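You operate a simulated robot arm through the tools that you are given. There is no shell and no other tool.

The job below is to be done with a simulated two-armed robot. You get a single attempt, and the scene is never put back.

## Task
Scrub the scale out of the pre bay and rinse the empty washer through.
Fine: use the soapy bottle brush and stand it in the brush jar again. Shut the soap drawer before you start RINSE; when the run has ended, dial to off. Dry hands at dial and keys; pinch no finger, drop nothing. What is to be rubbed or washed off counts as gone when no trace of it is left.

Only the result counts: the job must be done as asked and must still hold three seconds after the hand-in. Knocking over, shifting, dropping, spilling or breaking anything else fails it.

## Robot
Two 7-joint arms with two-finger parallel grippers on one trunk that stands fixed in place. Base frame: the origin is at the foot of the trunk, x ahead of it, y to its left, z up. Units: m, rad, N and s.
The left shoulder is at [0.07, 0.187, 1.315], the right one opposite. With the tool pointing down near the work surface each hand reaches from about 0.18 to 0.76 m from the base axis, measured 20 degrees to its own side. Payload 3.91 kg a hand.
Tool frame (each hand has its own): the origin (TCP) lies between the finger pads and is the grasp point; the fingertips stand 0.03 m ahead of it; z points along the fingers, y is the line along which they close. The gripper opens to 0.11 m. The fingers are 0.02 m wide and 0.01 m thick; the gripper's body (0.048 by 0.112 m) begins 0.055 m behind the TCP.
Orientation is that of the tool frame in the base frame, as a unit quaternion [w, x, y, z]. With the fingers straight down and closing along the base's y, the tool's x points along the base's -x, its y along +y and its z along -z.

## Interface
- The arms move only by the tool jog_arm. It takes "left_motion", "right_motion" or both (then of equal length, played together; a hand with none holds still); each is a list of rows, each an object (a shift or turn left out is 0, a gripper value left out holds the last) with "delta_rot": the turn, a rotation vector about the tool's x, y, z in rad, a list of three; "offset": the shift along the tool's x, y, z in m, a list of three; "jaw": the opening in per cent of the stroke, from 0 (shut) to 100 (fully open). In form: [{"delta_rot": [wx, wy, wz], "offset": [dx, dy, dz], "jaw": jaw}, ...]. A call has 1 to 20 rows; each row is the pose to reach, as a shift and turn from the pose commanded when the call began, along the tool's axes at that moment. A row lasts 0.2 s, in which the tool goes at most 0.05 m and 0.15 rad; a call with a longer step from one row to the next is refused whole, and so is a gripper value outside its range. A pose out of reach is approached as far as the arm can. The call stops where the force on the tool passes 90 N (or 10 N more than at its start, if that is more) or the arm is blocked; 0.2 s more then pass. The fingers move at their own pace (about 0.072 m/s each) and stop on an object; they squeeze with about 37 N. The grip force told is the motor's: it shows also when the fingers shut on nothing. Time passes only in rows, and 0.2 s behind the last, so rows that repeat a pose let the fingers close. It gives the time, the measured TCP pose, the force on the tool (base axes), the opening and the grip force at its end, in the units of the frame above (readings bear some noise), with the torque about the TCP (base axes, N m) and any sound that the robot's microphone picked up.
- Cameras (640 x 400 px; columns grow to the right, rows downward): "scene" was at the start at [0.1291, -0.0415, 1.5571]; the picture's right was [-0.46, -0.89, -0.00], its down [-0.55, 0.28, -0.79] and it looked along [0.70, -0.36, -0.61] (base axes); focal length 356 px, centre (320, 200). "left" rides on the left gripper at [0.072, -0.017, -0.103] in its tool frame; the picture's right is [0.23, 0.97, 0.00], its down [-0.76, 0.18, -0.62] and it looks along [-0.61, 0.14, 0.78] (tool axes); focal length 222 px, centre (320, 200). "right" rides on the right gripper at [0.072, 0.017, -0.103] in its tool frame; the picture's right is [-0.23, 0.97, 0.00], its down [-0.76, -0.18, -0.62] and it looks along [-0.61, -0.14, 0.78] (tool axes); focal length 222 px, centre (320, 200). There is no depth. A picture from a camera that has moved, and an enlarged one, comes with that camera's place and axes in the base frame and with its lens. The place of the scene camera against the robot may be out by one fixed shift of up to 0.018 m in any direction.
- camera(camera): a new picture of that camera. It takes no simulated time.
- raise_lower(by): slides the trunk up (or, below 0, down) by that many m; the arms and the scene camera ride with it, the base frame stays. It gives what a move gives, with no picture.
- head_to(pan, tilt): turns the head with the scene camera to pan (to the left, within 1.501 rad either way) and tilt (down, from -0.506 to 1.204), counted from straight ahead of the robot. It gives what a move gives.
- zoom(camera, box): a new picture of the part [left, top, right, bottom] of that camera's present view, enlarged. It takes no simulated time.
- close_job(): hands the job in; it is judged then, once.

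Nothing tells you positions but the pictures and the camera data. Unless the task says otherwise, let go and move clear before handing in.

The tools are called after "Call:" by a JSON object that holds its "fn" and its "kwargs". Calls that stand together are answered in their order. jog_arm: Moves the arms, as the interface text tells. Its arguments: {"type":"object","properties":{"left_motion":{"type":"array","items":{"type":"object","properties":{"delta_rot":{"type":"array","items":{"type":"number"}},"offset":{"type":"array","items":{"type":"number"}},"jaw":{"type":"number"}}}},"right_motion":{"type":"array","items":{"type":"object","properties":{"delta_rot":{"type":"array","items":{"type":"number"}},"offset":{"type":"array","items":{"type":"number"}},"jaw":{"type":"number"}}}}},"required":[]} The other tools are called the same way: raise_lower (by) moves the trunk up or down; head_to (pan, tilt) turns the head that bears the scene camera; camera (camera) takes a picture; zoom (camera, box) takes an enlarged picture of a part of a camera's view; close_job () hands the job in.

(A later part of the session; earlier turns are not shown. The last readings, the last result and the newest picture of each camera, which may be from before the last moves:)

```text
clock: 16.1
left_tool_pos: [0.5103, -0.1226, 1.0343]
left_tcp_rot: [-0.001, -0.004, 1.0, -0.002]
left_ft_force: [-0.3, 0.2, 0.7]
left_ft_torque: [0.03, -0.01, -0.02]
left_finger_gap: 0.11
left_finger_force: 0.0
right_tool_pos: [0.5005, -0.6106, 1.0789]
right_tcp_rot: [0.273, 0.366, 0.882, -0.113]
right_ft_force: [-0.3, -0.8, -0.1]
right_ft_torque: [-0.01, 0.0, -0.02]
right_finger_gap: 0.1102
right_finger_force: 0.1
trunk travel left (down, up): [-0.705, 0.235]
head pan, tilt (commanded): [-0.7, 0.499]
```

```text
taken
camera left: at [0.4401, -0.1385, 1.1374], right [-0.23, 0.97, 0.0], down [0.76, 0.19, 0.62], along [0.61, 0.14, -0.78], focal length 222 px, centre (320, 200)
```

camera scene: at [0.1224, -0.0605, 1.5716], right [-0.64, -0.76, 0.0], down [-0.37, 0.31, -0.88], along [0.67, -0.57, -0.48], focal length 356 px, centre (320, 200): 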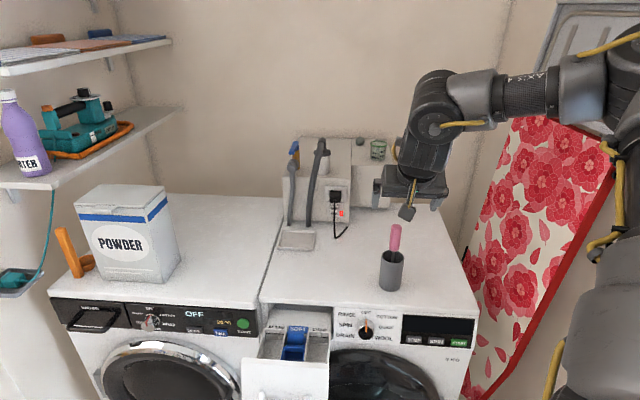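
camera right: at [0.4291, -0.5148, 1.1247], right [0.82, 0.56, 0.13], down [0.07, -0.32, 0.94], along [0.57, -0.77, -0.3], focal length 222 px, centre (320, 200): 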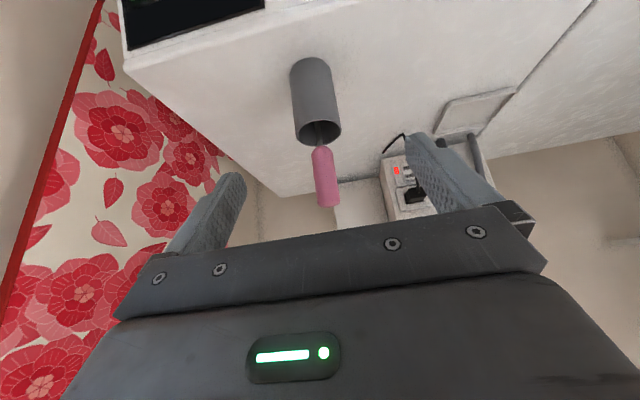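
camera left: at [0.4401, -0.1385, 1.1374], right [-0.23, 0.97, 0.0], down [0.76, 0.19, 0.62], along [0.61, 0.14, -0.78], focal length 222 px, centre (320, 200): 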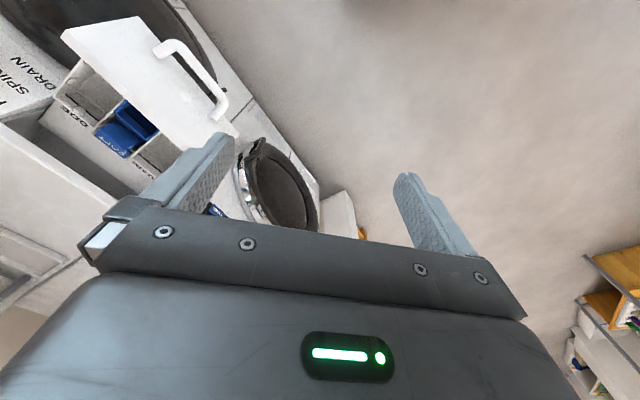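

My predicted brush position matches this view within a few pixels. I'll move to a pre-grasp pose 8 cm back along the tool axis and check the alignment.

Call:
{"fn": "jog_arm", "kwargs": {"right_motion": [{"offset": [-0.025, -0.0035, 0.0136], "jaw": 100}, {"offset": [-0.05, -0.007, 0.0272]}, {"offset": [-0.0758, -0.0105, 0.0408]}, {"offset": [-0.0758, -0.0105, 0.0408]}]}}

Call:
{"fn": "camera", "kwargs": {"camera": "right"}}

Call:
{"fn": "camera", "kwargs": {"camera": "scene"}}

```text
clock: 17.1
left_tool_pos: [0.5104, -0.1215, 1.033]
left_tcp_rot: [0.0, -0.004, 1.0, -0.002]
left_ft_force: [0.5, 0.7, -0.4]
left_ft_torque: [0.03, 0.01, 0.04]
left_finger_gap: 0.1099
left_finger_force: 0.1
right_tool_pos: [0.5534, -0.6785, 1.0884]
right_tcp_rot: [0.273, 0.365, 0.883, -0.112]
right_ft_force: [-0.4, 0.1, 0.2]
right_ft_torque: [0.0, 0.01, 0.02]
right_finger_gap: 0.1099
right_finger_force: 0.1
trunk travel left (down, up): [-0.705, 0.235]
head pan, tilt (commanded): [-0.7, 0.499]
```

```text
taken
camera right: at [0.482, -0.5825, 1.1334], right [0.82, 0.56, 0.13], down [0.07, -0.32, 0.94], along [0.57, -0.77, -0.3], focal length 222 px, centre (320, 200)
```

right: 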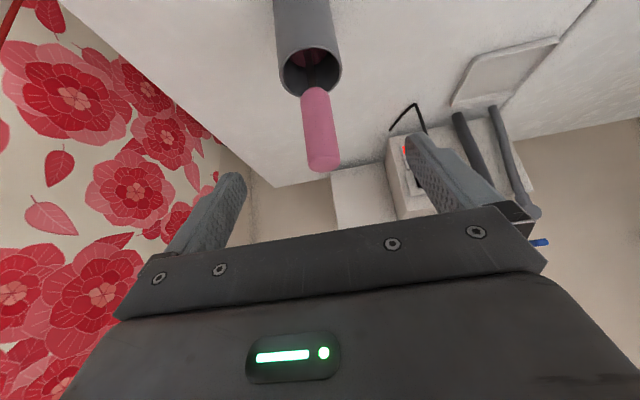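

```text
taken
camera scene: at [0.1215, -0.061, 1.4516], right [-0.64, -0.76, 0.0], down [-0.37, 0.31, -0.88], along [0.67, -0.57, -0.48], focal length 356 px, centre (320, 200)
```

scene: 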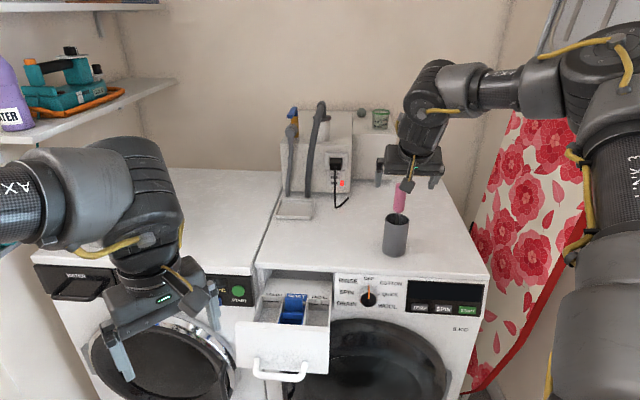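

The handle is centred between the fingers. I'll advance 8 cm along the tool axis and check before closing.

Call:
{"fn": "jog_arm", "kwargs": {"right_motion": [{"offset": [0, 0, 0.02]}, {"offset": [0, 0, 0.04]}, {"offset": [0, 0, 0.06]}, {"offset": [0, 0, 0.08]}, {"offset": [0, 0, 0.08]}]}}

Call:
{"fn": "camera", "kwargs": {"camera": "right"}}

Call:
{"fn": "zoom", "kwargs": {"camera": "scene", "box": [350, 140, 470, 270]}}

```text
clock: 18.3
left_tool_pos: [0.5113, -0.1213, 1.0336]
left_tcp_rot: [-0.001, -0.004, 1.0, -0.003]
left_ft_force: [0.1, -0.1, -0.3]
left_ft_torque: [0.0, 0.01, 0.0]
left_finger_gap: 0.11
left_finger_force: 0.0
right_tool_pos: [0.5858, -0.7111, 1.0217]
right_tcp_rot: [0.273, 0.366, 0.882, -0.114]
right_ft_force: [0.0, 0.3, -1.0]
right_ft_torque: [0.01, -0.03, 0.02]
right_finger_gap: 0.11
right_finger_force: 0.0
trunk travel left (down, up): [-0.705, 0.235]
head pan, tilt (commanded): [-0.7, 0.499]
```

```text
taken
camera right: at [0.5141, -0.615, 1.0672], right [0.82, 0.56, 0.13], down [0.07, -0.32, 0.94], along [0.57, -0.77, -0.3], focal length 222 px, centre (320, 200)
```

right: 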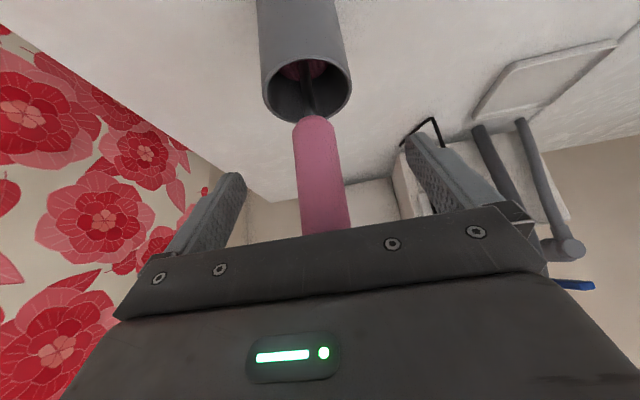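

```text
3.08 times, centred on (410, 205) of scene
camera zoom: at [0.1213, -0.0607, 1.4517], right [-0.64, -0.76, 0.0], down [-0.37, 0.31, -0.88], along [0.67, -0.57, -0.48], focal length 1095 px, centre (43, 185)
```

zoom: 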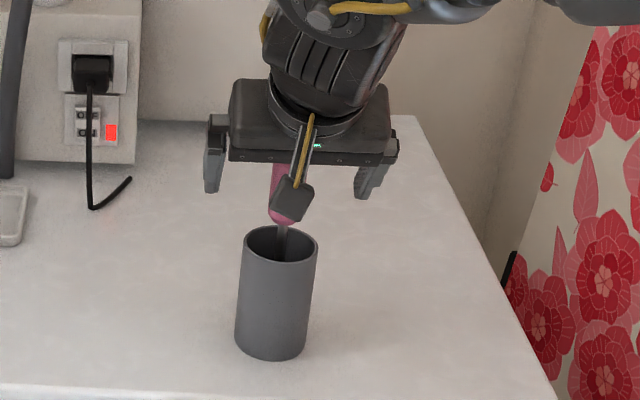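

The handle sits between the pads at the TCP with the fingertips clear of the jar. Closing the gripper now.

Call:
{"fn": "jog_arm", "kwargs": {"right_motion": [{"jaw": 0}, {"jaw": 0}, {"jaw": 0}, {"jaw": 0}, {"jaw": 0}, {"jaw": 0}]}}

Call:
{"fn": "camera", "kwargs": {"camera": "right"}}

```text
clock: 19.7
left_tool_pos: [0.5123, -0.1221, 1.033]
left_tcp_rot: [-0.001, -0.004, 1.0, -0.003]
left_ft_force: [0.6, -0.1, -0.9]
left_ft_torque: [0.02, 0.01, -0.03]
left_finger_gap: 0.1101
left_finger_force: 0.1
right_tool_pos: [0.5857, -0.7108, 1.0215]
right_tcp_rot: [0.273, 0.365, 0.883, -0.113]
right_ft_force: [-0.1, -0.6, 0.5]
right_ft_torque: [0.0, 0.1, 0.01]
right_finger_gap: 0.0262
right_finger_force: 37.3
trunk travel left (down, up): [-0.705, 0.235]
head pan, tilt (commanded): [-0.7, 0.499]
```

```text
taken
camera right: at [0.5143, -0.615, 1.067], right [0.82, 0.56, 0.13], down [0.07, -0.32, 0.94], along [0.57, -0.77, -0.3], focal length 222 px, centre (320, 200)
```

right: 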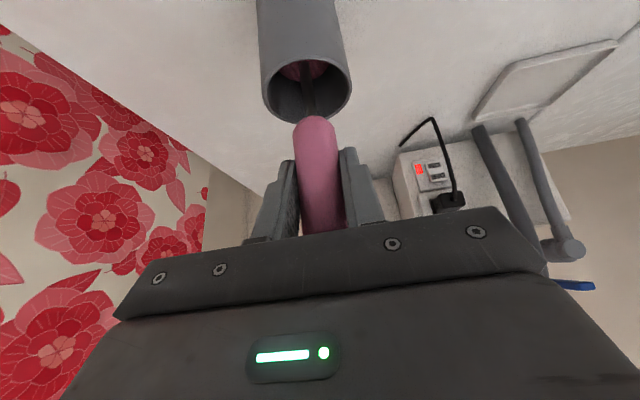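

The handle is gripped at 26 mm opening with 37 N. Lifting straight up 13 cm to clear the jar rim.

Call:
{"fn": "jog_arm", "kwargs": {"right_motion": [{"offset": [-0.0113, 0, -0.0165], "jaw": 0}, {"offset": [-0.0226, 0, -0.033]}, {"offset": [-0.0339, 0, -0.0495]}, {"offset": [-0.0452, 0, -0.066]}, {"offset": [-0.0565, 0, -0.0825]}, {"offset": [-0.0678, 0, -0.099]}, {"offset": [-0.0734, 0, -0.1073]}, {"offset": [-0.0734, 0, -0.1073]}]}}

Call:
{"fn": "camera", "kwargs": {"camera": "right"}}

Call:
{"fn": "camera", "kwargs": {"camera": "scene"}}

```text
clock: 21.5
left_tool_pos: [0.5115, -0.1205, 1.0337]
left_tcp_rot: [0.0, -0.003, 1.0, -0.003]
left_ft_force: [-0.3, 0.0, 0.4]
left_ft_torque: [-0.03, -0.01, -0.02]
left_finger_gap: 0.1098
left_finger_force: 0.0
right_tool_pos: [0.5857, -0.7097, 1.1526]
right_tcp_rot: [0.273, 0.366, 0.883, -0.113]
right_ft_force: [0.8, -0.2, -0.6]
right_ft_torque: [0.01, 0.02, 0.0]
right_finger_gap: 0.0265
right_finger_force: 36.6
trunk travel left (down, up): [-0.705, 0.235]
head pan, tilt (commanded): [-0.7, 0.499]
```

```text
taken
camera right: at [0.5142, -0.6147, 1.1976], right [0.82, 0.56, 0.13], down [0.07, -0.32, 0.94], along [0.57, -0.77, -0.3], focal length 222 px, centre (320, 200)
```

right: 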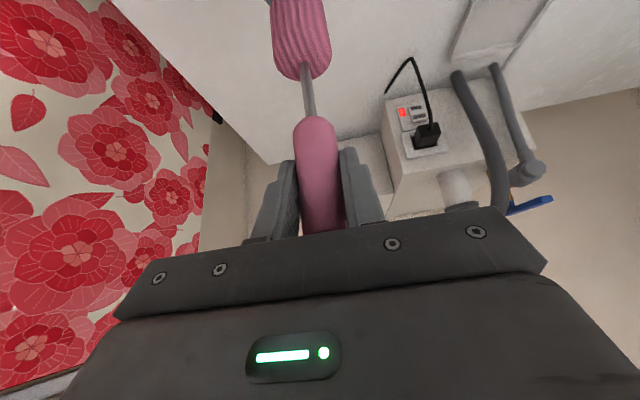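

```text
taken
camera scene: at [0.1221, -0.0612, 1.4516], right [-0.64, -0.76, 0.0], down [-0.37, 0.31, -0.88], along [0.67, -0.57, -0.48], focal length 356 px, centre (320, 200)
```

scene: 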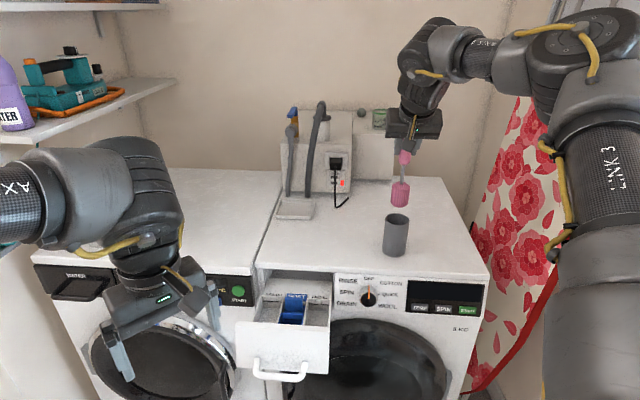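

Call:
{"fn": "zoom", "kwargs": {"camera": "scene", "box": [360, 130, 440, 270]}}

Call:
{"fn": "zoom", "kwargs": {"camera": "right", "box": [240, 0, 360, 140]}}

```text
2.86 times, centred on (400, 200) of scene
camera zoom: at [0.1221, -0.0612, 1.4516], right [-0.64, -0.76, 0.0], down [-0.37, 0.31, -0.88], along [0.67, -0.57, -0.48], focal length 1017 px, centre (91, 200)
```

zoom: 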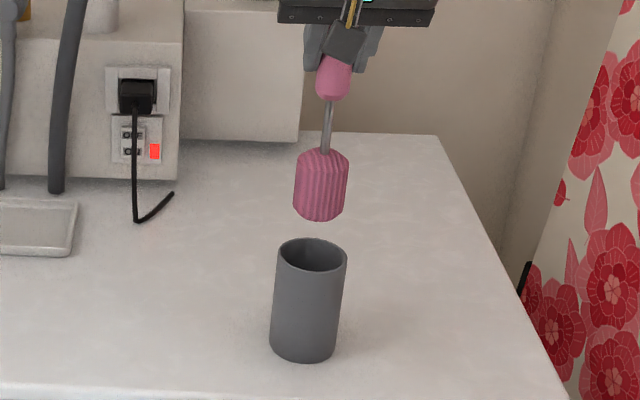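

```text
2.86 times, centred on (300, 70) of right
camera zoom: at [0.5142, -0.6147, 1.1976], right [0.82, 0.56, 0.13], down [0.07, -0.32, 0.94], along [0.57, -0.77, -0.3], focal length 635 px, centre (377, 571)
```

zoom: 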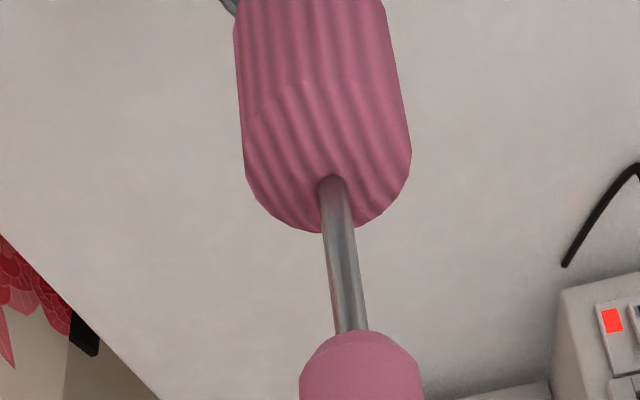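

Brush is out: bristles are about 45 mm across and 60 mm long, bottom about 148 mm below the TCP. Next I'll carry it upright, staying high, to a point above the pre bay and confirm the arm can hold that pose.

Call:
{"fn": "jog_arm", "kwargs": {"right_motion": [{"offset": [0.0208, 0.0238, -0.0097], "jaw": 0}, {"offset": [0.0416, 0.0476, -0.0194]}, {"offset": [0.0624, 0.0713, -0.0291]}, {"offset": [0.0833, 0.0951, -0.0388]}, {"offset": [0.1041, 0.1189, -0.0485]}, {"offset": [0.1249, 0.1427, -0.0582]}, {"offset": [0.1457, 0.1664, -0.0679]}, {"offset": [0.1665, 0.1902, -0.0776]}, {"offset": [0.1665, 0.1902, -0.0776]}]}}

Call:
{"fn": "camera", "kwargs": {"camera": "right"}}

Call:
{"fn": "camera", "kwargs": {"camera": "left"}}

Call:
{"fn": "camera", "kwargs": {"camera": "scene"}}

```text
clock: 23.5
left_tool_pos: [0.5112, -0.122, 1.0327]
left_tcp_rot: [-0.001, -0.004, 1.0, -0.002]
left_ft_force: [0.0, -0.2, -0.5]
left_ft_torque: [-0.02, -0.01, -0.02]
left_finger_gap: 0.1101
left_finger_force: 0.0
right_tool_pos: [0.6251, -0.4835, 1.131]
right_tcp_rot: [0.272, 0.365, 0.883, -0.112]
right_ft_force: [0.0, -0.3, -0.3]
right_ft_torque: [0.0, -0.01, 0.03]
right_finger_gap: 0.0261
right_finger_force: 37.1
right hand out of reach, approached as far as the arm can: row 7, 8, 9
trunk travel left (down, up): [-0.705, 0.235]
head pan, tilt (commanded): [-0.7, 0.499]
```

```text
taken
camera right: at [0.5537, -0.3883, 1.1767], right [0.82, 0.56, 0.13], down [0.07, -0.32, 0.94], along [0.57, -0.77, -0.31], focal length 222 px, centre (320, 200)
```

right: 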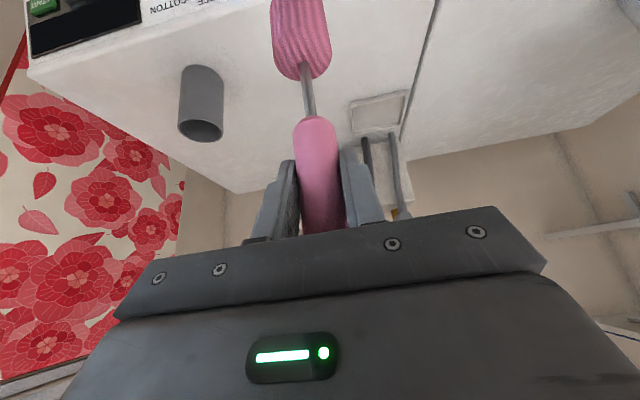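

```text
taken
camera left: at [0.4402, -0.1398, 1.1374], right [-0.23, 0.97, 0.0], down [0.76, 0.18, 0.62], along [0.61, 0.14, -0.78], focal length 222 px, centre (320, 200)
```

left: 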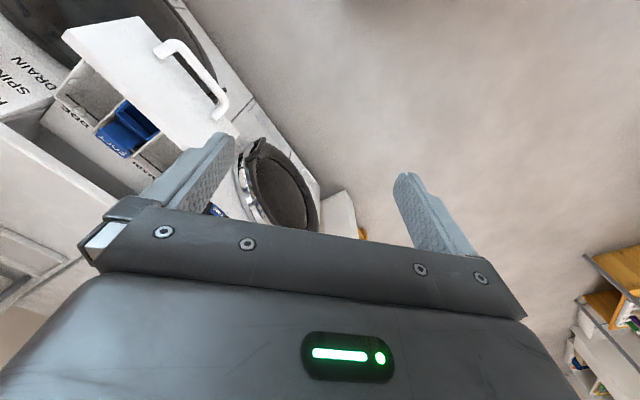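

```text
taken
camera scene: at [0.1219, -0.0625, 1.4515], right [-0.64, -0.76, 0.0], down [-0.37, 0.31, -0.88], along [0.67, -0.56, -0.48], focal length 356 px, centre (320, 200)
```

scene: 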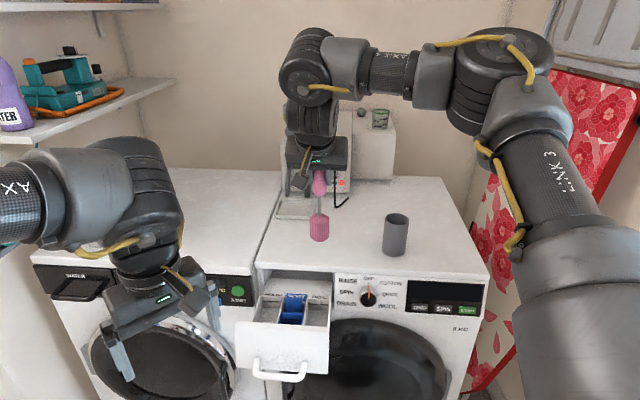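

The yaw of -45° is at a wrist limit this far left. The brush is vertical, so I'll just turn the hand about the vertical to yaw 0, which keeps the brush upright.

Call:
{"fn": "jog_arm", "kwargs": {"right_motion": [{"delta_rot": [-0.0739, 0, -0.108], "jaw": 0}, {"delta_rot": [-0.1477, 0, -0.216]}, {"delta_rot": [-0.2216, 0, -0.324]}, {"delta_rot": [-0.2955, 0, -0.4319]}, {"delta_rot": [-0.3693, 0, -0.5399]}, {"delta_rot": [-0.4432, 0, -0.6479]}, {"delta_rot": [-0.4432, 0, -0.6479]}]}}

Call:
{"fn": "camera", "kwargs": {"camera": "right"}}

Call:
{"fn": "camera", "kwargs": {"camera": "scene"}}

```text
clock: 25.1
left_tool_pos: [0.511, -0.1217, 1.0335]
left_tcp_rot: [-0.001, -0.004, 1.0, -0.002]
left_ft_force: [-0.5, 0.3, -0.8]
left_ft_torque: [0.02, 0.0, 0.0]
left_finger_gap: 0.1099
left_finger_force: 0.2
right_tool_pos: [0.6254, -0.4828, 1.1305]
right_tcp_rot: [0.296, 0.001, 0.955, 0.0]
right_ft_force: [0.6, -0.4, -0.3]
right_ft_torque: [0.01, 0.03, 0.0]
right_finger_gap: 0.0268
right_finger_force: 37.3
trunk travel left (down, up): [-0.705, 0.235]
head pan, tilt (commanded): [-0.7, 0.499]
```

```text
taken
camera right: at [0.5072, -0.4646, 1.1774], right [0.19, 0.97, 0.13], down [0.28, -0.18, 0.94], along [0.94, -0.14, -0.3], focal length 222 px, centre (320, 200)
```

right: 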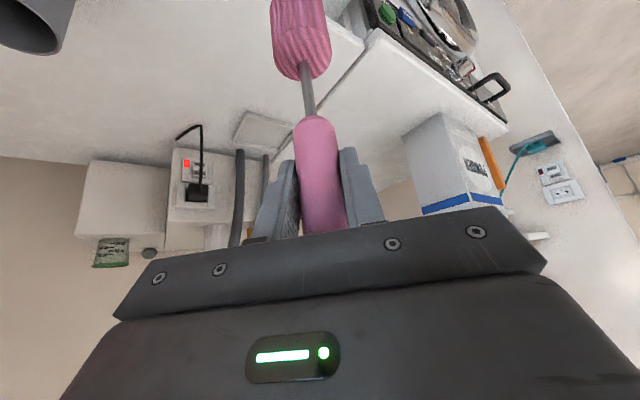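

```text
taken
camera scene: at [0.122, -0.0607, 1.4516], right [-0.64, -0.76, 0.0], down [-0.37, 0.31, -0.88], along [0.67, -0.57, -0.48], focal length 356 px, centre (320, 200)
```

scene: 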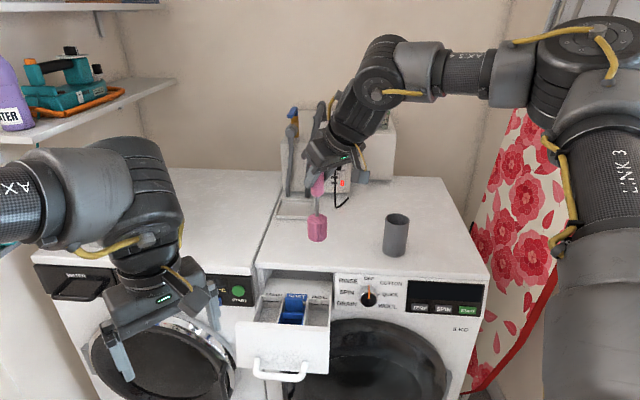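

Orientation held and the brush is still vertical. Now I'll move to directly above the bay centre (0.592, -0.447) at TCP height 1.05 and compare with the scene and left cameras.

Call:
{"fn": "jog_arm", "kwargs": {"right_motion": [{"offset": [0.0181, 0.009, 0.0118], "jaw": 0}, {"offset": [0.0362, 0.018, 0.0237]}, {"offset": [0.0543, 0.027, 0.0355]}, {"offset": [0.0724, 0.036, 0.0474]}, {"offset": [0.0724, 0.036, 0.0474]}]}}

Call:
{"fn": "zoom", "kwargs": {"camera": "scene", "box": [230, 180, 370, 390]}}

Call:
{"fn": "camera", "kwargs": {"camera": "left"}}

Call:
{"fn": "camera", "kwargs": {"camera": "right"}}

```text
clock: 26.3
left_tool_pos: [0.5108, -0.122, 1.0332]
left_tcp_rot: [0.0, -0.004, 1.0, -0.003]
left_ft_force: [0.8, -0.6, 0.2]
left_ft_torque: [-0.02, -0.02, 0.03]
left_finger_gap: 0.1098
left_finger_force: 0.0
right_tool_pos: [0.593, -0.4459, 1.0515]
right_tcp_rot: [0.295, 0.001, 0.955, -0.001]
right_ft_force: [0.6, -1.3, -0.2]
right_ft_torque: [0.0, -0.01, 0.02]
right_finger_gap: 0.0262
right_finger_force: 36.6
trunk travel left (down, up): [-0.705, 0.235]
head pan, tilt (commanded): [-0.7, 0.499]
```

```text
1.90 times, centred on (300, 285) of scene
camera zoom: at [0.1218, -0.0608, 1.4516], right [-0.64, -0.76, 0.0], down [-0.37, 0.31, -0.88], along [0.67, -0.57, -0.48], focal length 678 px, centre (358, 38)
```

zoom: 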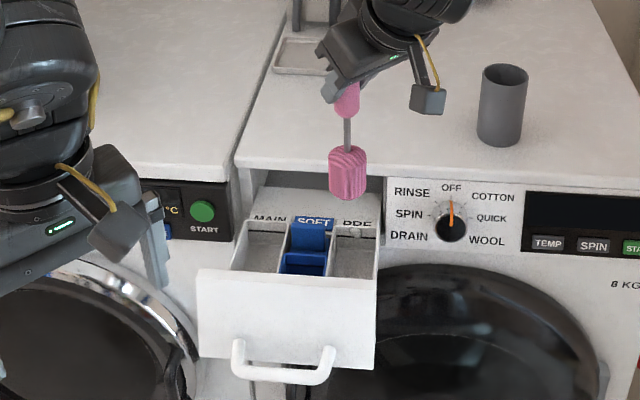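

```text
taken
camera left: at [0.4402, -0.1385, 1.1377], right [-0.23, 0.97, -0.01], down [0.76, 0.19, 0.62], along [0.61, 0.14, -0.78], focal length 222 px, centre (320, 200)
```

left: 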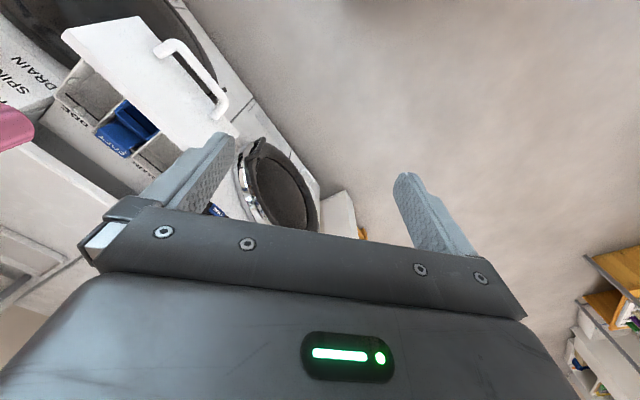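

```text
taken
camera right: at [0.4742, -0.4283, 1.0972], right [0.19, 0.97, 0.13], down [0.28, -0.18, 0.94], along [0.94, -0.14, -0.3], focal length 222 px, centre (320, 200)
```

right: 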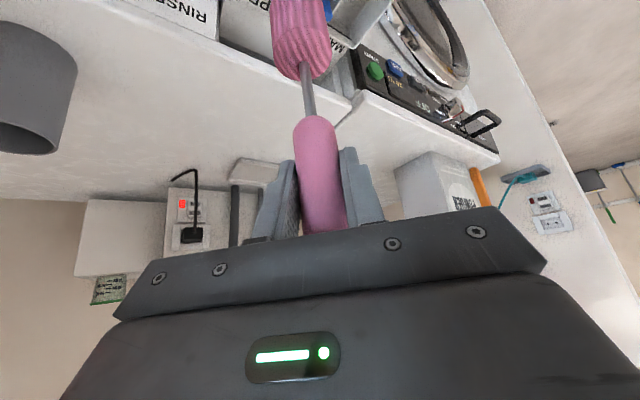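

Call:
{"fn": "zoom", "kwargs": {"camera": "scene", "box": [280, 250, 330, 330]}}

Call:
{"fn": "zoom", "kwargs": {"camera": "left", "box": [0, 40, 160, 160]}}

Call:
{"fn": "zoom", "kwargs": {"camera": "right", "box": [220, 0, 380, 100]}}

```text
5.00 times, centred on (305, 290) of scene
camera zoom: at [0.1218, -0.0608, 1.4516], right [-0.64, -0.76, 0.0], down [-0.37, 0.31, -0.88], along [0.67, -0.57, -0.48], focal length 1780 px, centre (395, -250)
```

zoom: 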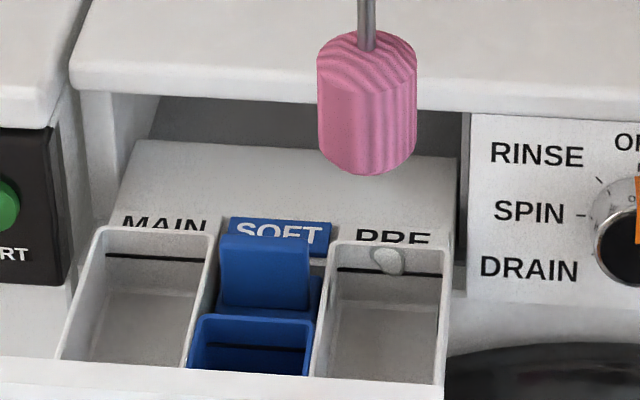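

```text
3.33 times, centred on (80, 100) of left
camera zoom: at [0.4402, -0.1385, 1.1377], right [-0.23, 0.97, -0.01], down [0.76, 0.19, 0.62], along [0.61, 0.14, -0.78], focal length 740 px, centre (1120, 533)
```

zoom: 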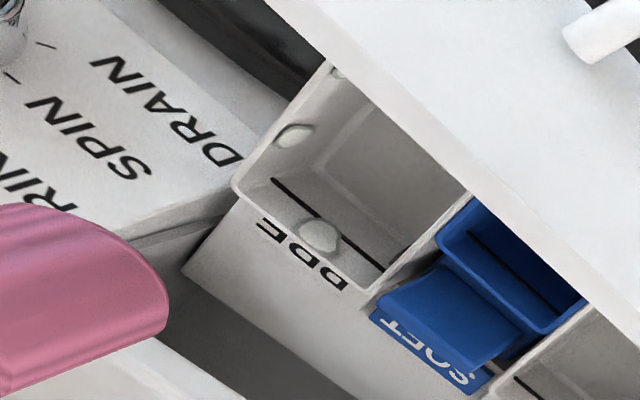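

```text
4.00 times, centred on (300, 50) of right
camera zoom: at [0.4742, -0.4283, 1.0972], right [0.19, 0.97, 0.13], down [0.28, -0.18, 0.94], along [0.94, -0.14, -0.3], focal length 888 px, centre (400, 800)
```

zoom: 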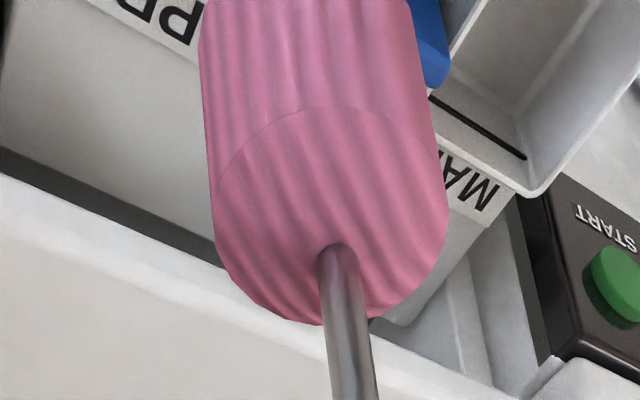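

The bay and brush nearly line up, but the cameras disagree by about 3 to 4 mm sideways. I'll lower the bristles to just above the rim, where parallax vanishes, and compare them directly.

Call:
{"fn": "jog_arm", "kwargs": {"right_motion": [{"offset": [0.0141, 0, 0.0206], "jaw": 0}, {"offset": [0.0282, 0, 0.0412]}, {"offset": [0.0423, 0, 0.0619]}, {"offset": [0.0537, 0, 0.0784]}, {"offset": [0.0537, 0, 0.0784]}]}}

Call:
{"fn": "zoom", "kwargs": {"camera": "scene", "box": [270, 230, 350, 330]}}

Call:
{"fn": "zoom", "kwargs": {"camera": "left", "box": [0, 30, 200, 160]}}

Call:
{"fn": "zoom", "kwargs": {"camera": "right", "box": [220, 0, 420, 120]}}

```text
clock: 27.5
left_tool_pos: [0.5107, -0.1208, 1.0333]
left_tcp_rot: [0.0, -0.003, 1.0, -0.003]
left_ft_force: [0.1, 0.8, -0.4]
left_ft_torque: [0.04, -0.02, -0.03]
left_finger_gap: 0.1104
left_finger_force: 0.0
right_tool_pos: [0.5916, -0.4466, 0.9556]
right_tcp_rot: [0.295, 0.001, 0.955, 0.0]
right_ft_force: [0.3, -0.2, -0.6]
right_ft_torque: [0.01, -0.01, -0.02]
right_finger_gap: 0.0265
right_finger_force: 36.2
trunk travel left (down, up): [-0.705, 0.235]
head pan, tilt (commanded): [-0.7, 0.499]
```

```text
4.00 times, centred on (310, 280) of scene
camera zoom: at [0.1215, -0.0606, 1.4517], right [-0.64, -0.76, 0.0], down [-0.37, 0.31, -0.88], along [0.67, -0.57, -0.48], focal length 1424 px, centre (360, -120)
```

zoom: 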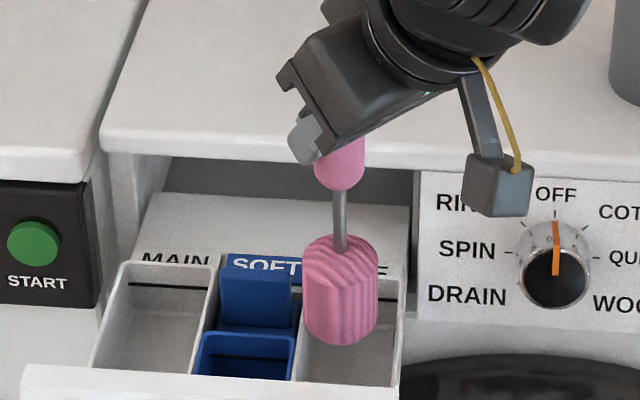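

```text
3.08 times, centred on (100, 95) of left
camera zoom: at [0.4399, -0.1383, 1.1378], right [-0.23, 0.97, -0.01], down [0.76, 0.19, 0.62], along [0.61, 0.14, -0.78], focal length 684 px, centre (997, 523)
```

zoom: 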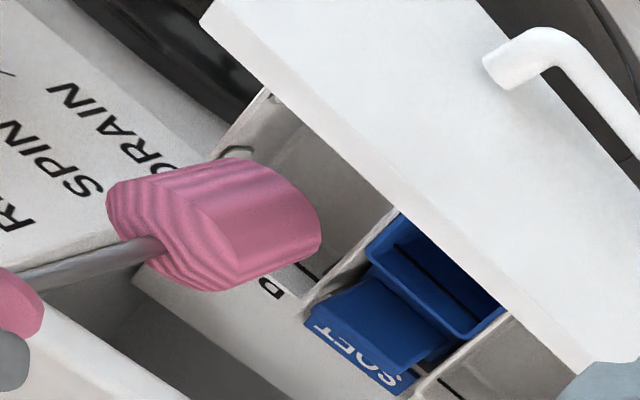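

```text
3.20 times, centred on (320, 60) of right
camera zoom: at [0.4735, -0.4288, 1.0021], right [0.19, 0.97, 0.13], down [0.28, -0.18, 0.94], along [0.94, -0.14, -0.3], focal length 711 px, centre (320, 648)
```

zoom: 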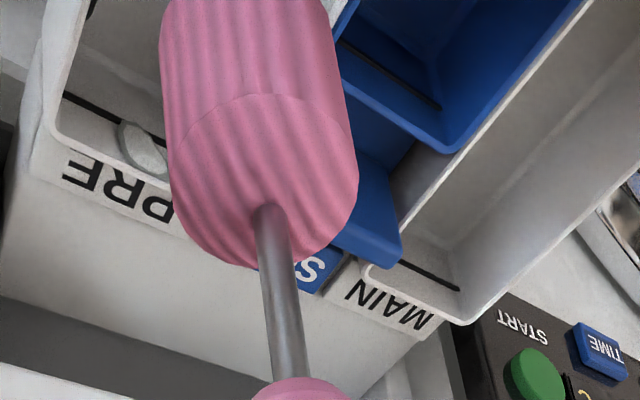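

Triangulating both wrist cameras shows the brush axis sits about 12 mm ahead of the TCP in x, bristle bottom about 0.16 m below it. I'll correct sideways a little, lower slightly, and compare again.

Call:
{"fn": "jog_arm", "kwargs": {"right_motion": [{"offset": [0.0066, 0.0004, 0.0028], "jaw": 0}, {"offset": [0.0132, 0.0007, 0.0056]}, {"offset": [0.0132, 0.0007, 0.0056]}]}}

Call:
{"fn": "zoom", "kwargs": {"camera": "scene", "box": [280, 270, 330, 330]}}

Call:
{"fn": "zoom", "kwargs": {"camera": "left", "box": [20, 40, 140, 130]}}

Call:
{"fn": "zoom", "kwargs": {"camera": "right", "box": [200, 0, 380, 100]}}

```text
clock: 28.3
left_tool_pos: [0.5122, -0.1218, 1.0328]
left_tcp_rot: [-0.002, -0.004, 1.0, -0.003]
left_ft_force: [-0.3, -0.2, 0.2]
left_ft_torque: [-0.01, -0.04, 0.01]
left_finger_gap: 0.1098
left_finger_force: 0.1
right_tool_pos: [0.5833, -0.4446, 0.9442]
right_tcp_rot: [0.296, 0.001, 0.955, -0.001]
right_ft_force: [-0.2, -0.1, -0.2]
right_ft_torque: [-0.01, -0.01, -0.05]
right_finger_gap: 0.0262
right_finger_force: 37.6
trunk travel left (down, up): [-0.705, 0.235]
head pan, tilt (commanded): [-0.7, 0.499]
```

```text
6.67 times, centred on (305, 300) of scene
camera zoom: at [0.122, -0.0608, 1.4516], right [-0.64, -0.76, 0.0], down [-0.37, 0.31, -0.88], along [0.67, -0.57, -0.48], focal length 2373 px, centre (420, -467)
```

zoom: 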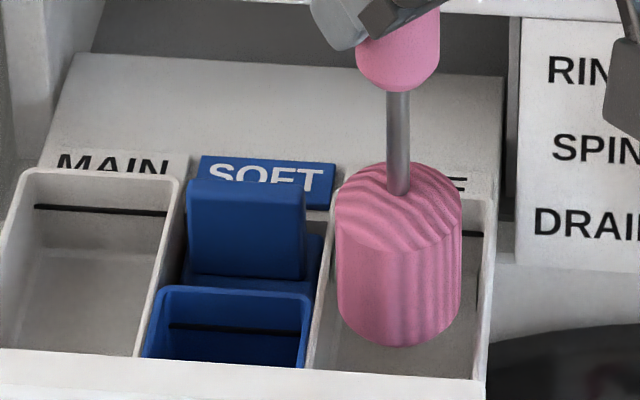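

```text
4.44 times, centred on (80, 85) of left
camera zoom: at [0.4403, -0.1385, 1.1376], right [-0.23, 0.97, 0.0], down [0.76, 0.19, 0.62], along [0.61, 0.14, -0.78], focal length 987 px, centre (1387, 711)
```

zoom: 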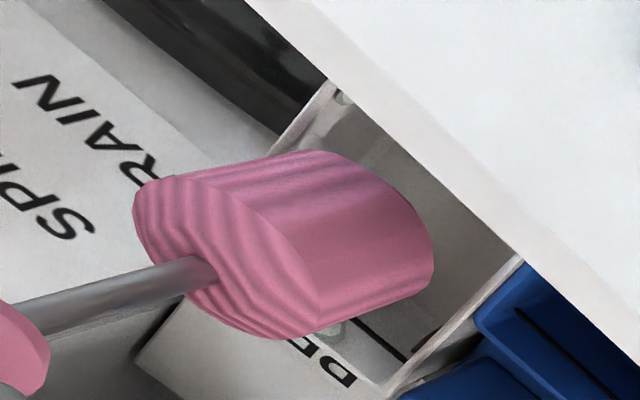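

```text
3.56 times, centred on (290, 50) of right
camera zoom: at [0.4663, -0.428, 0.9901], right [0.19, 0.97, 0.13], down [0.28, -0.18, 0.94], along [0.94, -0.14, -0.3], focal length 790 px, centre (427, 733)
```

zoom: 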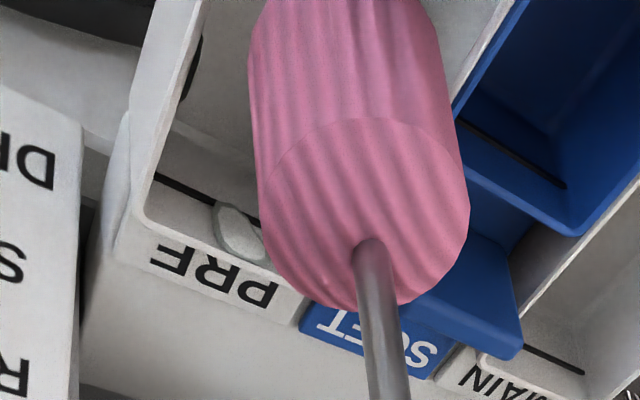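

The bristles are now centred over the bay to within about 1.5 mm. I'll lower 2 cm into the bay while watching the force.

Call:
{"fn": "jog_arm", "kwargs": {"right_motion": [{"offset": [0.006, -0.0004, 0.008], "jaw": 0}, {"offset": [0.0119, -0.0007, 0.0161]}, {"offset": [0.0119, -0.0007, 0.0161]}]}}

Call:
{"fn": "zoom", "kwargs": {"camera": "scene", "box": [280, 270, 330, 330]}}

Call:
{"fn": "zoom", "kwargs": {"camera": "left", "box": [20, 40, 140, 130]}}

Call:
{"fn": "zoom", "kwargs": {"camera": "right", "box": [200, 0, 380, 100]}}

```text
clock: 29.1
left_tool_pos: [0.5114, -0.122, 1.0334]
left_tcp_rot: [0.0, -0.003, 1.0, -0.002]
left_ft_force: [-0.1, -0.2, -1.1]
left_ft_torque: [-0.02, -0.02, 0.01]
left_finger_gap: 0.11
left_finger_force: 0.1
right_tool_pos: [0.5838, -0.4458, 0.9255]
right_tcp_rot: [0.295, 0.001, 0.955, -0.001]
right_ft_force: [0.1, 0.5, -0.7]
right_ft_torque: [0.02, 0.0, 0.03]
right_finger_gap: 0.0264
right_finger_force: 37.0
trunk travel left (down, up): [-0.705, 0.235]
head pan, tilt (commanded): [-0.7, 0.499]
```

```text
6.67 times, centred on (305, 300) of scene
camera zoom: at [0.1216, -0.0607, 1.4516], right [-0.64, -0.76, 0.0], down [-0.37, 0.31, -0.88], along [0.67, -0.57, -0.48], focal length 2373 px, centre (420, -467)
```

zoom: 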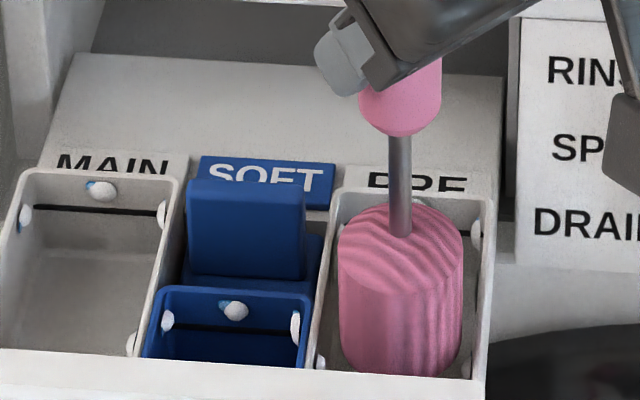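

```text
4.44 times, centred on (80, 85) of left
camera zoom: at [0.4401, -0.1384, 1.1378], right [-0.23, 0.97, -0.01], down [0.76, 0.19, 0.62], along [0.61, 0.14, -0.78], focal length 987 px, centre (1387, 711)
```

zoom: 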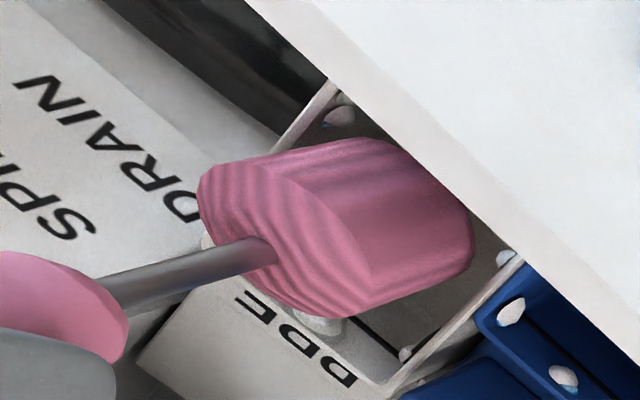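

```text
3.56 times, centred on (290, 50) of right
camera zoom: at [0.4658, -0.4285, 0.9704], right [0.19, 0.97, 0.13], down [0.28, -0.18, 0.94], along [0.94, -0.14, -0.3], focal length 790 px, centre (427, 733)
```

zoom: 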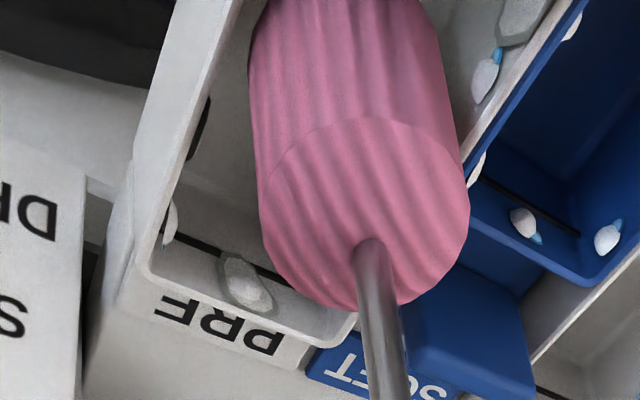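

The bristles are in the bay without contact force, and suds spots have appeared in the drawer from the soapy brush. I'll lower gently to the floor in small steps, watching the force.

Call:
{"fn": "jog_arm", "kwargs": {"right_motion": [{"offset": [0.0028, 0, 0.0041], "jaw": 0}, {"offset": [0.0056, 0, 0.0083]}, {"offset": [0.0056, 0, 0.0083]}]}}

Call:
{"fn": "zoom", "kwargs": {"camera": "scene", "box": [270, 260, 340, 330]}}

```text
clock: 29.9
left_tool_pos: [0.5115, -0.1218, 1.0339]
left_tcp_rot: [0.0, -0.004, 1.0, -0.003]
left_ft_force: [0.2, -0.5, 0.8]
left_ft_torque: [-0.01, 0.02, 0.04]
left_finger_gap: 0.1099
left_finger_force: 0.0
right_tool_pos: [0.584, -0.4464, 0.9146]
right_tcp_rot: [0.296, 0.001, 0.955, 0.0]
right_ft_force: [-0.7, 0.9, -0.3]
right_ft_torque: [-0.02, 0.06, -0.01]
right_finger_gap: 0.0264
right_finger_force: 37.0
trunk travel left (down, up): [-0.705, 0.235]
head pan, tilt (commanded): [-0.7, 0.499]
```

```text
5.71 times, centred on (305, 295) of scene
camera zoom: at [0.1219, -0.0608, 1.4516], right [-0.64, -0.76, 0.0], down [-0.37, 0.31, -0.88], along [0.67, -0.57, -0.48], focal length 2034 px, centre (406, -343)
```

zoom: 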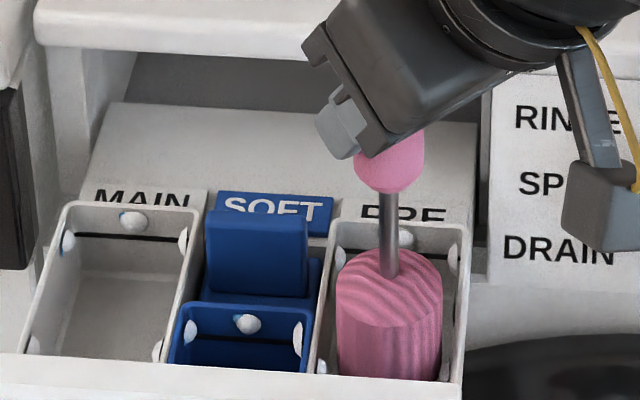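

Call:
{"fn": "jog_arm", "kwargs": {"right_motion": [{"offset": [0.0014, 0, 0.0021], "jaw": 0}, {"offset": [0.0028, 0, 0.0041]}, {"offset": [0.0028, 0, 0.0041]}]}}

Call:
{"fn": "zoom", "kwargs": {"camera": "scene", "box": [270, 260, 340, 330]}}

Call:
{"fn": "zoom", "kwargs": {"camera": "left", "box": [20, 40, 140, 130]}}

```text
clock: 30.7
left_tool_pos: [0.5109, -0.1218, 1.0338]
left_tcp_rot: [0.0, -0.004, 1.0, -0.003]
left_ft_force: [0.3, -0.6, -0.5]
left_ft_torque: [0.0, 0.03, 0.02]
left_finger_gap: 0.1098
left_finger_force: 0.1
right_tool_pos: [0.5834, -0.4462, 0.9099]
right_tcp_rot: [0.296, 0.001, 0.955, -0.001]
right_ft_force: [0.1, 0.0, -1.0]
right_ft_torque: [-0.01, 0.03, -0.02]
right_finger_gap: 0.0264
right_finger_force: 36.6
trunk travel left (down, up): [-0.705, 0.235]
head pan, tilt (commanded): [-0.7, 0.499]
```

```text
5.71 times, centred on (305, 295) of scene
camera zoom: at [0.1219, -0.0609, 1.4516], right [-0.64, -0.76, 0.0], down [-0.37, 0.31, -0.88], along [0.67, -0.57, -0.48], focal length 2034 px, centre (406, -343)
```

zoom: 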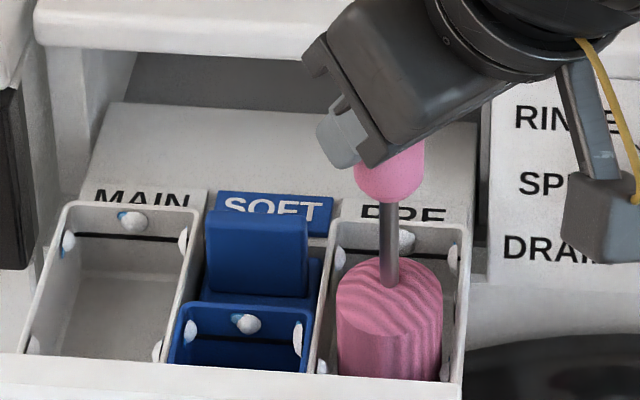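

```text
4.44 times, centred on (80, 85) of left
camera zoom: at [0.4402, -0.1385, 1.1377], right [-0.23, 0.97, 0.0], down [0.76, 0.19, 0.62], along [0.61, 0.14, -0.78], focal length 987 px, centre (1387, 711)
```

zoom: 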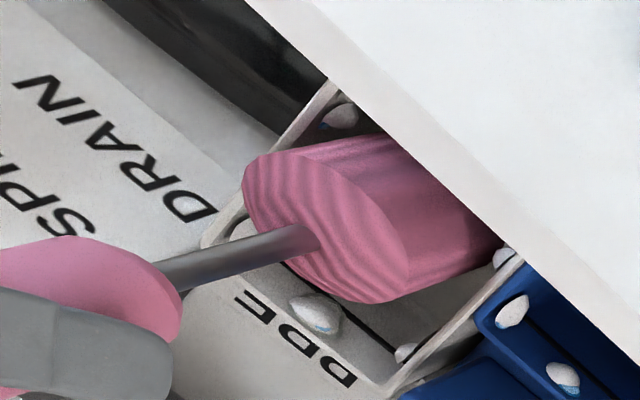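

Call:
{"fn": "jog_arm", "kwargs": {"right_motion": [{"offset": [0.0009, 0, 0.0012], "jaw": 0}, {"offset": [0.0017, 0, 0.0025]}, {"offset": [0.0017, 0, 0.0025]}]}}

```text
clock: 31.5
left_tool_pos: [0.5107, -0.1216, 1.0333]
left_tcp_rot: [0.001, -0.004, 1.0, -0.003]
left_ft_force: [0.4, -1.0, 0.1]
left_ft_torque: [-0.03, -0.01, 0.0]
left_finger_gap: 0.11
left_finger_force: 0.0
right_tool_pos: [0.584, -0.4465, 0.9054]
right_tcp_rot: [0.296, 0.001, 0.955, 0.0]
right_ft_force: [-0.7, -0.6, -0.1]
right_ft_torque: [-0.01, 0.02, 0.01]
right_finger_gap: 0.0261
right_finger_force: 36.8
trunk travel left (down, up): [-0.705, 0.235]
head pan, tilt (commanded): [-0.7, 0.499]
```

Call:
{"fn": "jog_arm", "kwargs": {"right_motion": [{"offset": [0.0009, 0, 0.0012], "jaw": 0}, {"offset": [0.0017, 0, 0.0025]}, {"offset": [0.0017, 0, 0.0025]}]}}

Call:
{"fn": "zoom", "kwargs": {"camera": "scene", "box": [270, 260, 340, 330]}}

Call:
{"fn": "zoom", "kwargs": {"camera": "left", "box": [20, 40, 140, 130]}}

Call:
{"fn": "zoom", "kwargs": {"camera": "right", "box": [200, 0, 380, 100]}}

```text
clock: 32.3
left_tool_pos: [0.511, -0.1213, 1.0323]
left_tcp_rot: [0.0, -0.003, 1.0, -0.002]
left_ft_force: [0.2, 0.5, -0.9]
left_ft_torque: [0.0, -0.02, 0.0]
left_finger_gap: 0.1102
left_finger_force: 0.1
right_tool_pos: [0.5838, -0.4466, 0.9042]
right_tcp_rot: [0.296, 0.0, 0.955, 0.0]
right_ft_force: [0.0, -0.2, -0.8]
right_ft_torque: [-0.01, -0.01, -0.01]
right_finger_gap: 0.0261
right_finger_force: 36.7
trunk travel left (down, up): [-0.705, 0.235]
head pan, tilt (commanded): [-0.7, 0.499]
```

```text
5.71 times, centred on (305, 295) of scene
camera zoom: at [0.1219, -0.0609, 1.4516], right [-0.64, -0.76, 0.0], down [-0.37, 0.31, -0.88], along [0.67, -0.57, -0.48], focal length 2034 px, centre (406, -343)
```

zoom: 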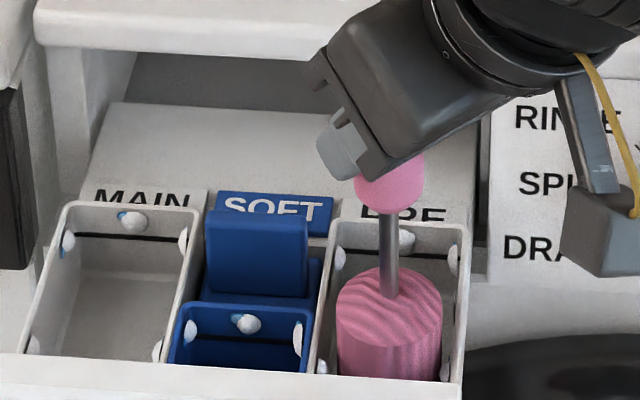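

```text
4.44 times, centred on (80, 85) of left
camera zoom: at [0.4402, -0.1385, 1.1377], right [-0.23, 0.97, 0.0], down [0.76, 0.19, 0.62], along [0.61, 0.14, -0.78], focal length 987 px, centre (1387, 711)
```

zoom: 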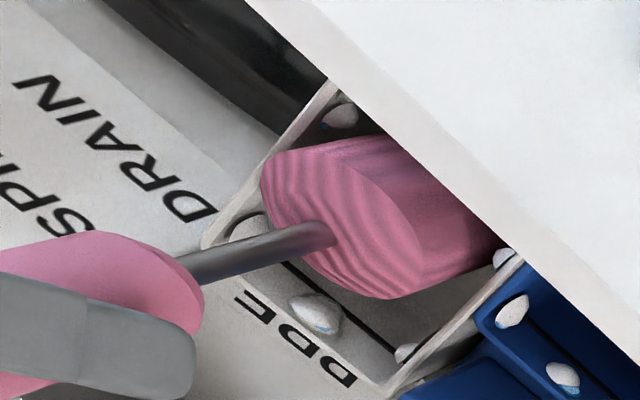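

```text
3.56 times, centred on (290, 50) of right
camera zoom: at [0.466, -0.4286, 0.9494], right [0.19, 0.97, 0.13], down [0.28, -0.18, 0.94], along [0.94, -0.14, -0.3], focal length 790 px, centre (427, 733)
```

zoom: 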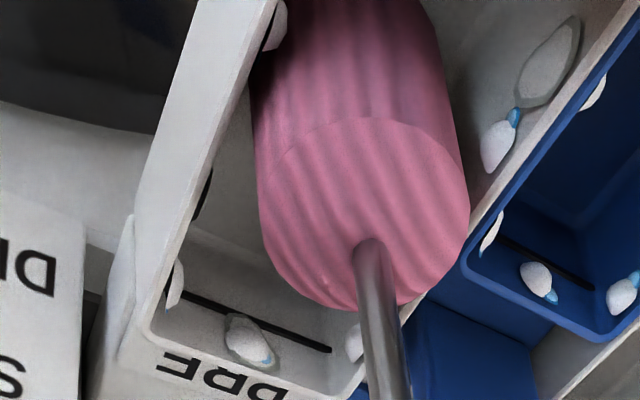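

Now I can tell the grey scale lumps from the white suds. There is still no floor contact, so I'll keep lowering in 3 mm steps.

Call:
{"fn": "jog_arm", "kwargs": {"right_motion": [{"offset": [0.0009, 0, 0.0012], "jaw": 0}, {"offset": [0.0017, 0, 0.0025]}, {"offset": [0.0017, 0, 0.0025]}]}}

Call:
{"fn": "jog_arm", "kwargs": {"right_motion": [{"offset": [0.0009, 0, 0.0012], "jaw": 0}, {"offset": [0.0017, 0, 0.0025]}, {"offset": [0.0017, 0, 0.0025]}]}}

```text
clock: 33.1
left_tool_pos: [0.5107, -0.1217, 1.0328]
left_tcp_rot: [-0.001, -0.004, 1.0, -0.002]
left_ft_force: [0.3, -0.6, 0.0]
left_ft_torque: [0.03, -0.03, -0.04]
left_finger_gap: 0.1098
left_finger_force: 0.0
right_tool_pos: [0.5829, -0.4456, 0.9]
right_tcp_rot: [0.297, 0.001, 0.955, 0.0]
right_ft_force: [0.2, -0.5, 0.1]
right_ft_torque: [-0.01, -0.01, 0.02]
right_finger_gap: 0.0261
right_finger_force: 37.2
trunk travel left (down, up): [-0.705, 0.235]
head pan, tilt (commanded): [-0.7, 0.499]
```

```text
clock: 33.9
left_tool_pos: [0.5123, -0.1216, 1.0314]
left_tcp_rot: [0.0, -0.004, 1.0, -0.003]
left_ft_force: [-0.8, 0.4, 0.0]
left_ft_torque: [0.0, -0.02, -0.01]
left_finger_gap: 0.1099
left_finger_force: 0.1
right_tool_pos: [0.5835, -0.4456, 0.8977]
right_tcp_rot: [0.295, 0.001, 0.955, 0.0]
right_ft_force: [0.7, 0.1, -0.8]
right_ft_torque: [-0.01, -0.04, 0.01]
right_finger_gap: 0.0261
right_finger_force: 37.1
trunk travel left (down, up): [-0.705, 0.235]
head pan, tilt (commanded): [-0.7, 0.499]
```

Call:
{"fn": "zoom", "kwargs": {"camera": "scene", "box": [270, 260, 340, 330]}}

Call:
{"fn": "zoom", "kwargs": {"camera": "left", "box": [20, 40, 140, 130]}}

Call:
{"fn": "zoom", "kwargs": {"camera": "right", "box": [200, 0, 380, 100]}}

```text
5.71 times, centred on (305, 295) of scene
camera zoom: at [0.1219, -0.0609, 1.4516], right [-0.64, -0.76, 0.0], down [-0.37, 0.31, -0.88], along [0.67, -0.57, -0.48], focal length 2034 px, centre (406, -343)
```

zoom: 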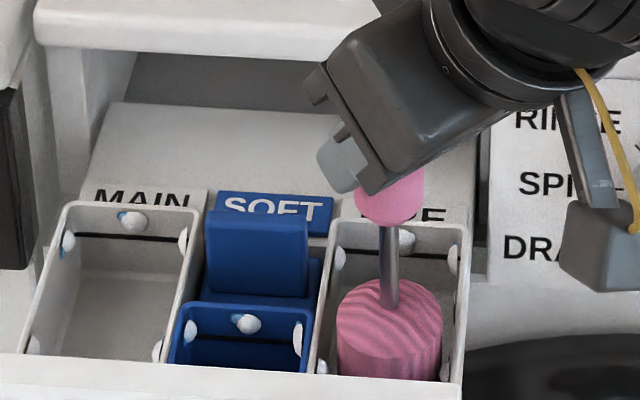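

```text
4.44 times, centred on (80, 85) of left
camera zoom: at [0.4402, -0.1385, 1.1377], right [-0.23, 0.97, 0.0], down [0.76, 0.19, 0.62], along [0.61, 0.14, -0.78], focal length 987 px, centre (1387, 711)
```

zoom: 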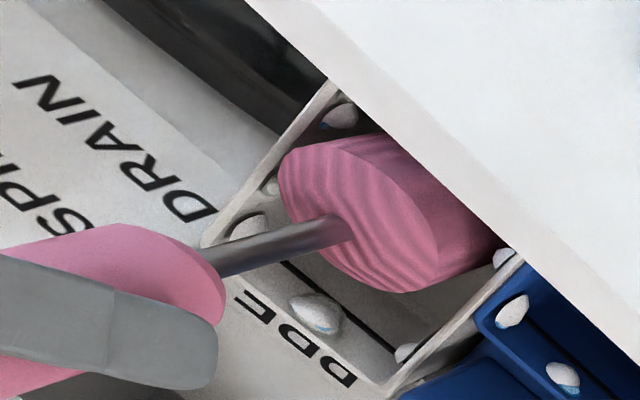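

```text
3.56 times, centred on (290, 50) of right
camera zoom: at [0.4657, -0.4284, 0.9433], right [0.19, 0.97, 0.13], down [0.28, -0.18, 0.94], along [0.94, -0.14, -0.3], focal length 790 px, centre (427, 733)
```

zoom: 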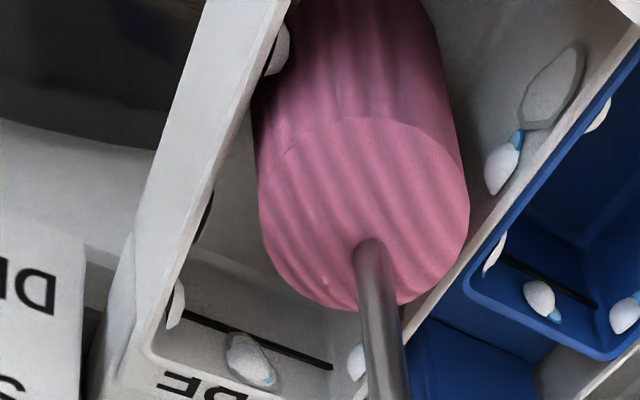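

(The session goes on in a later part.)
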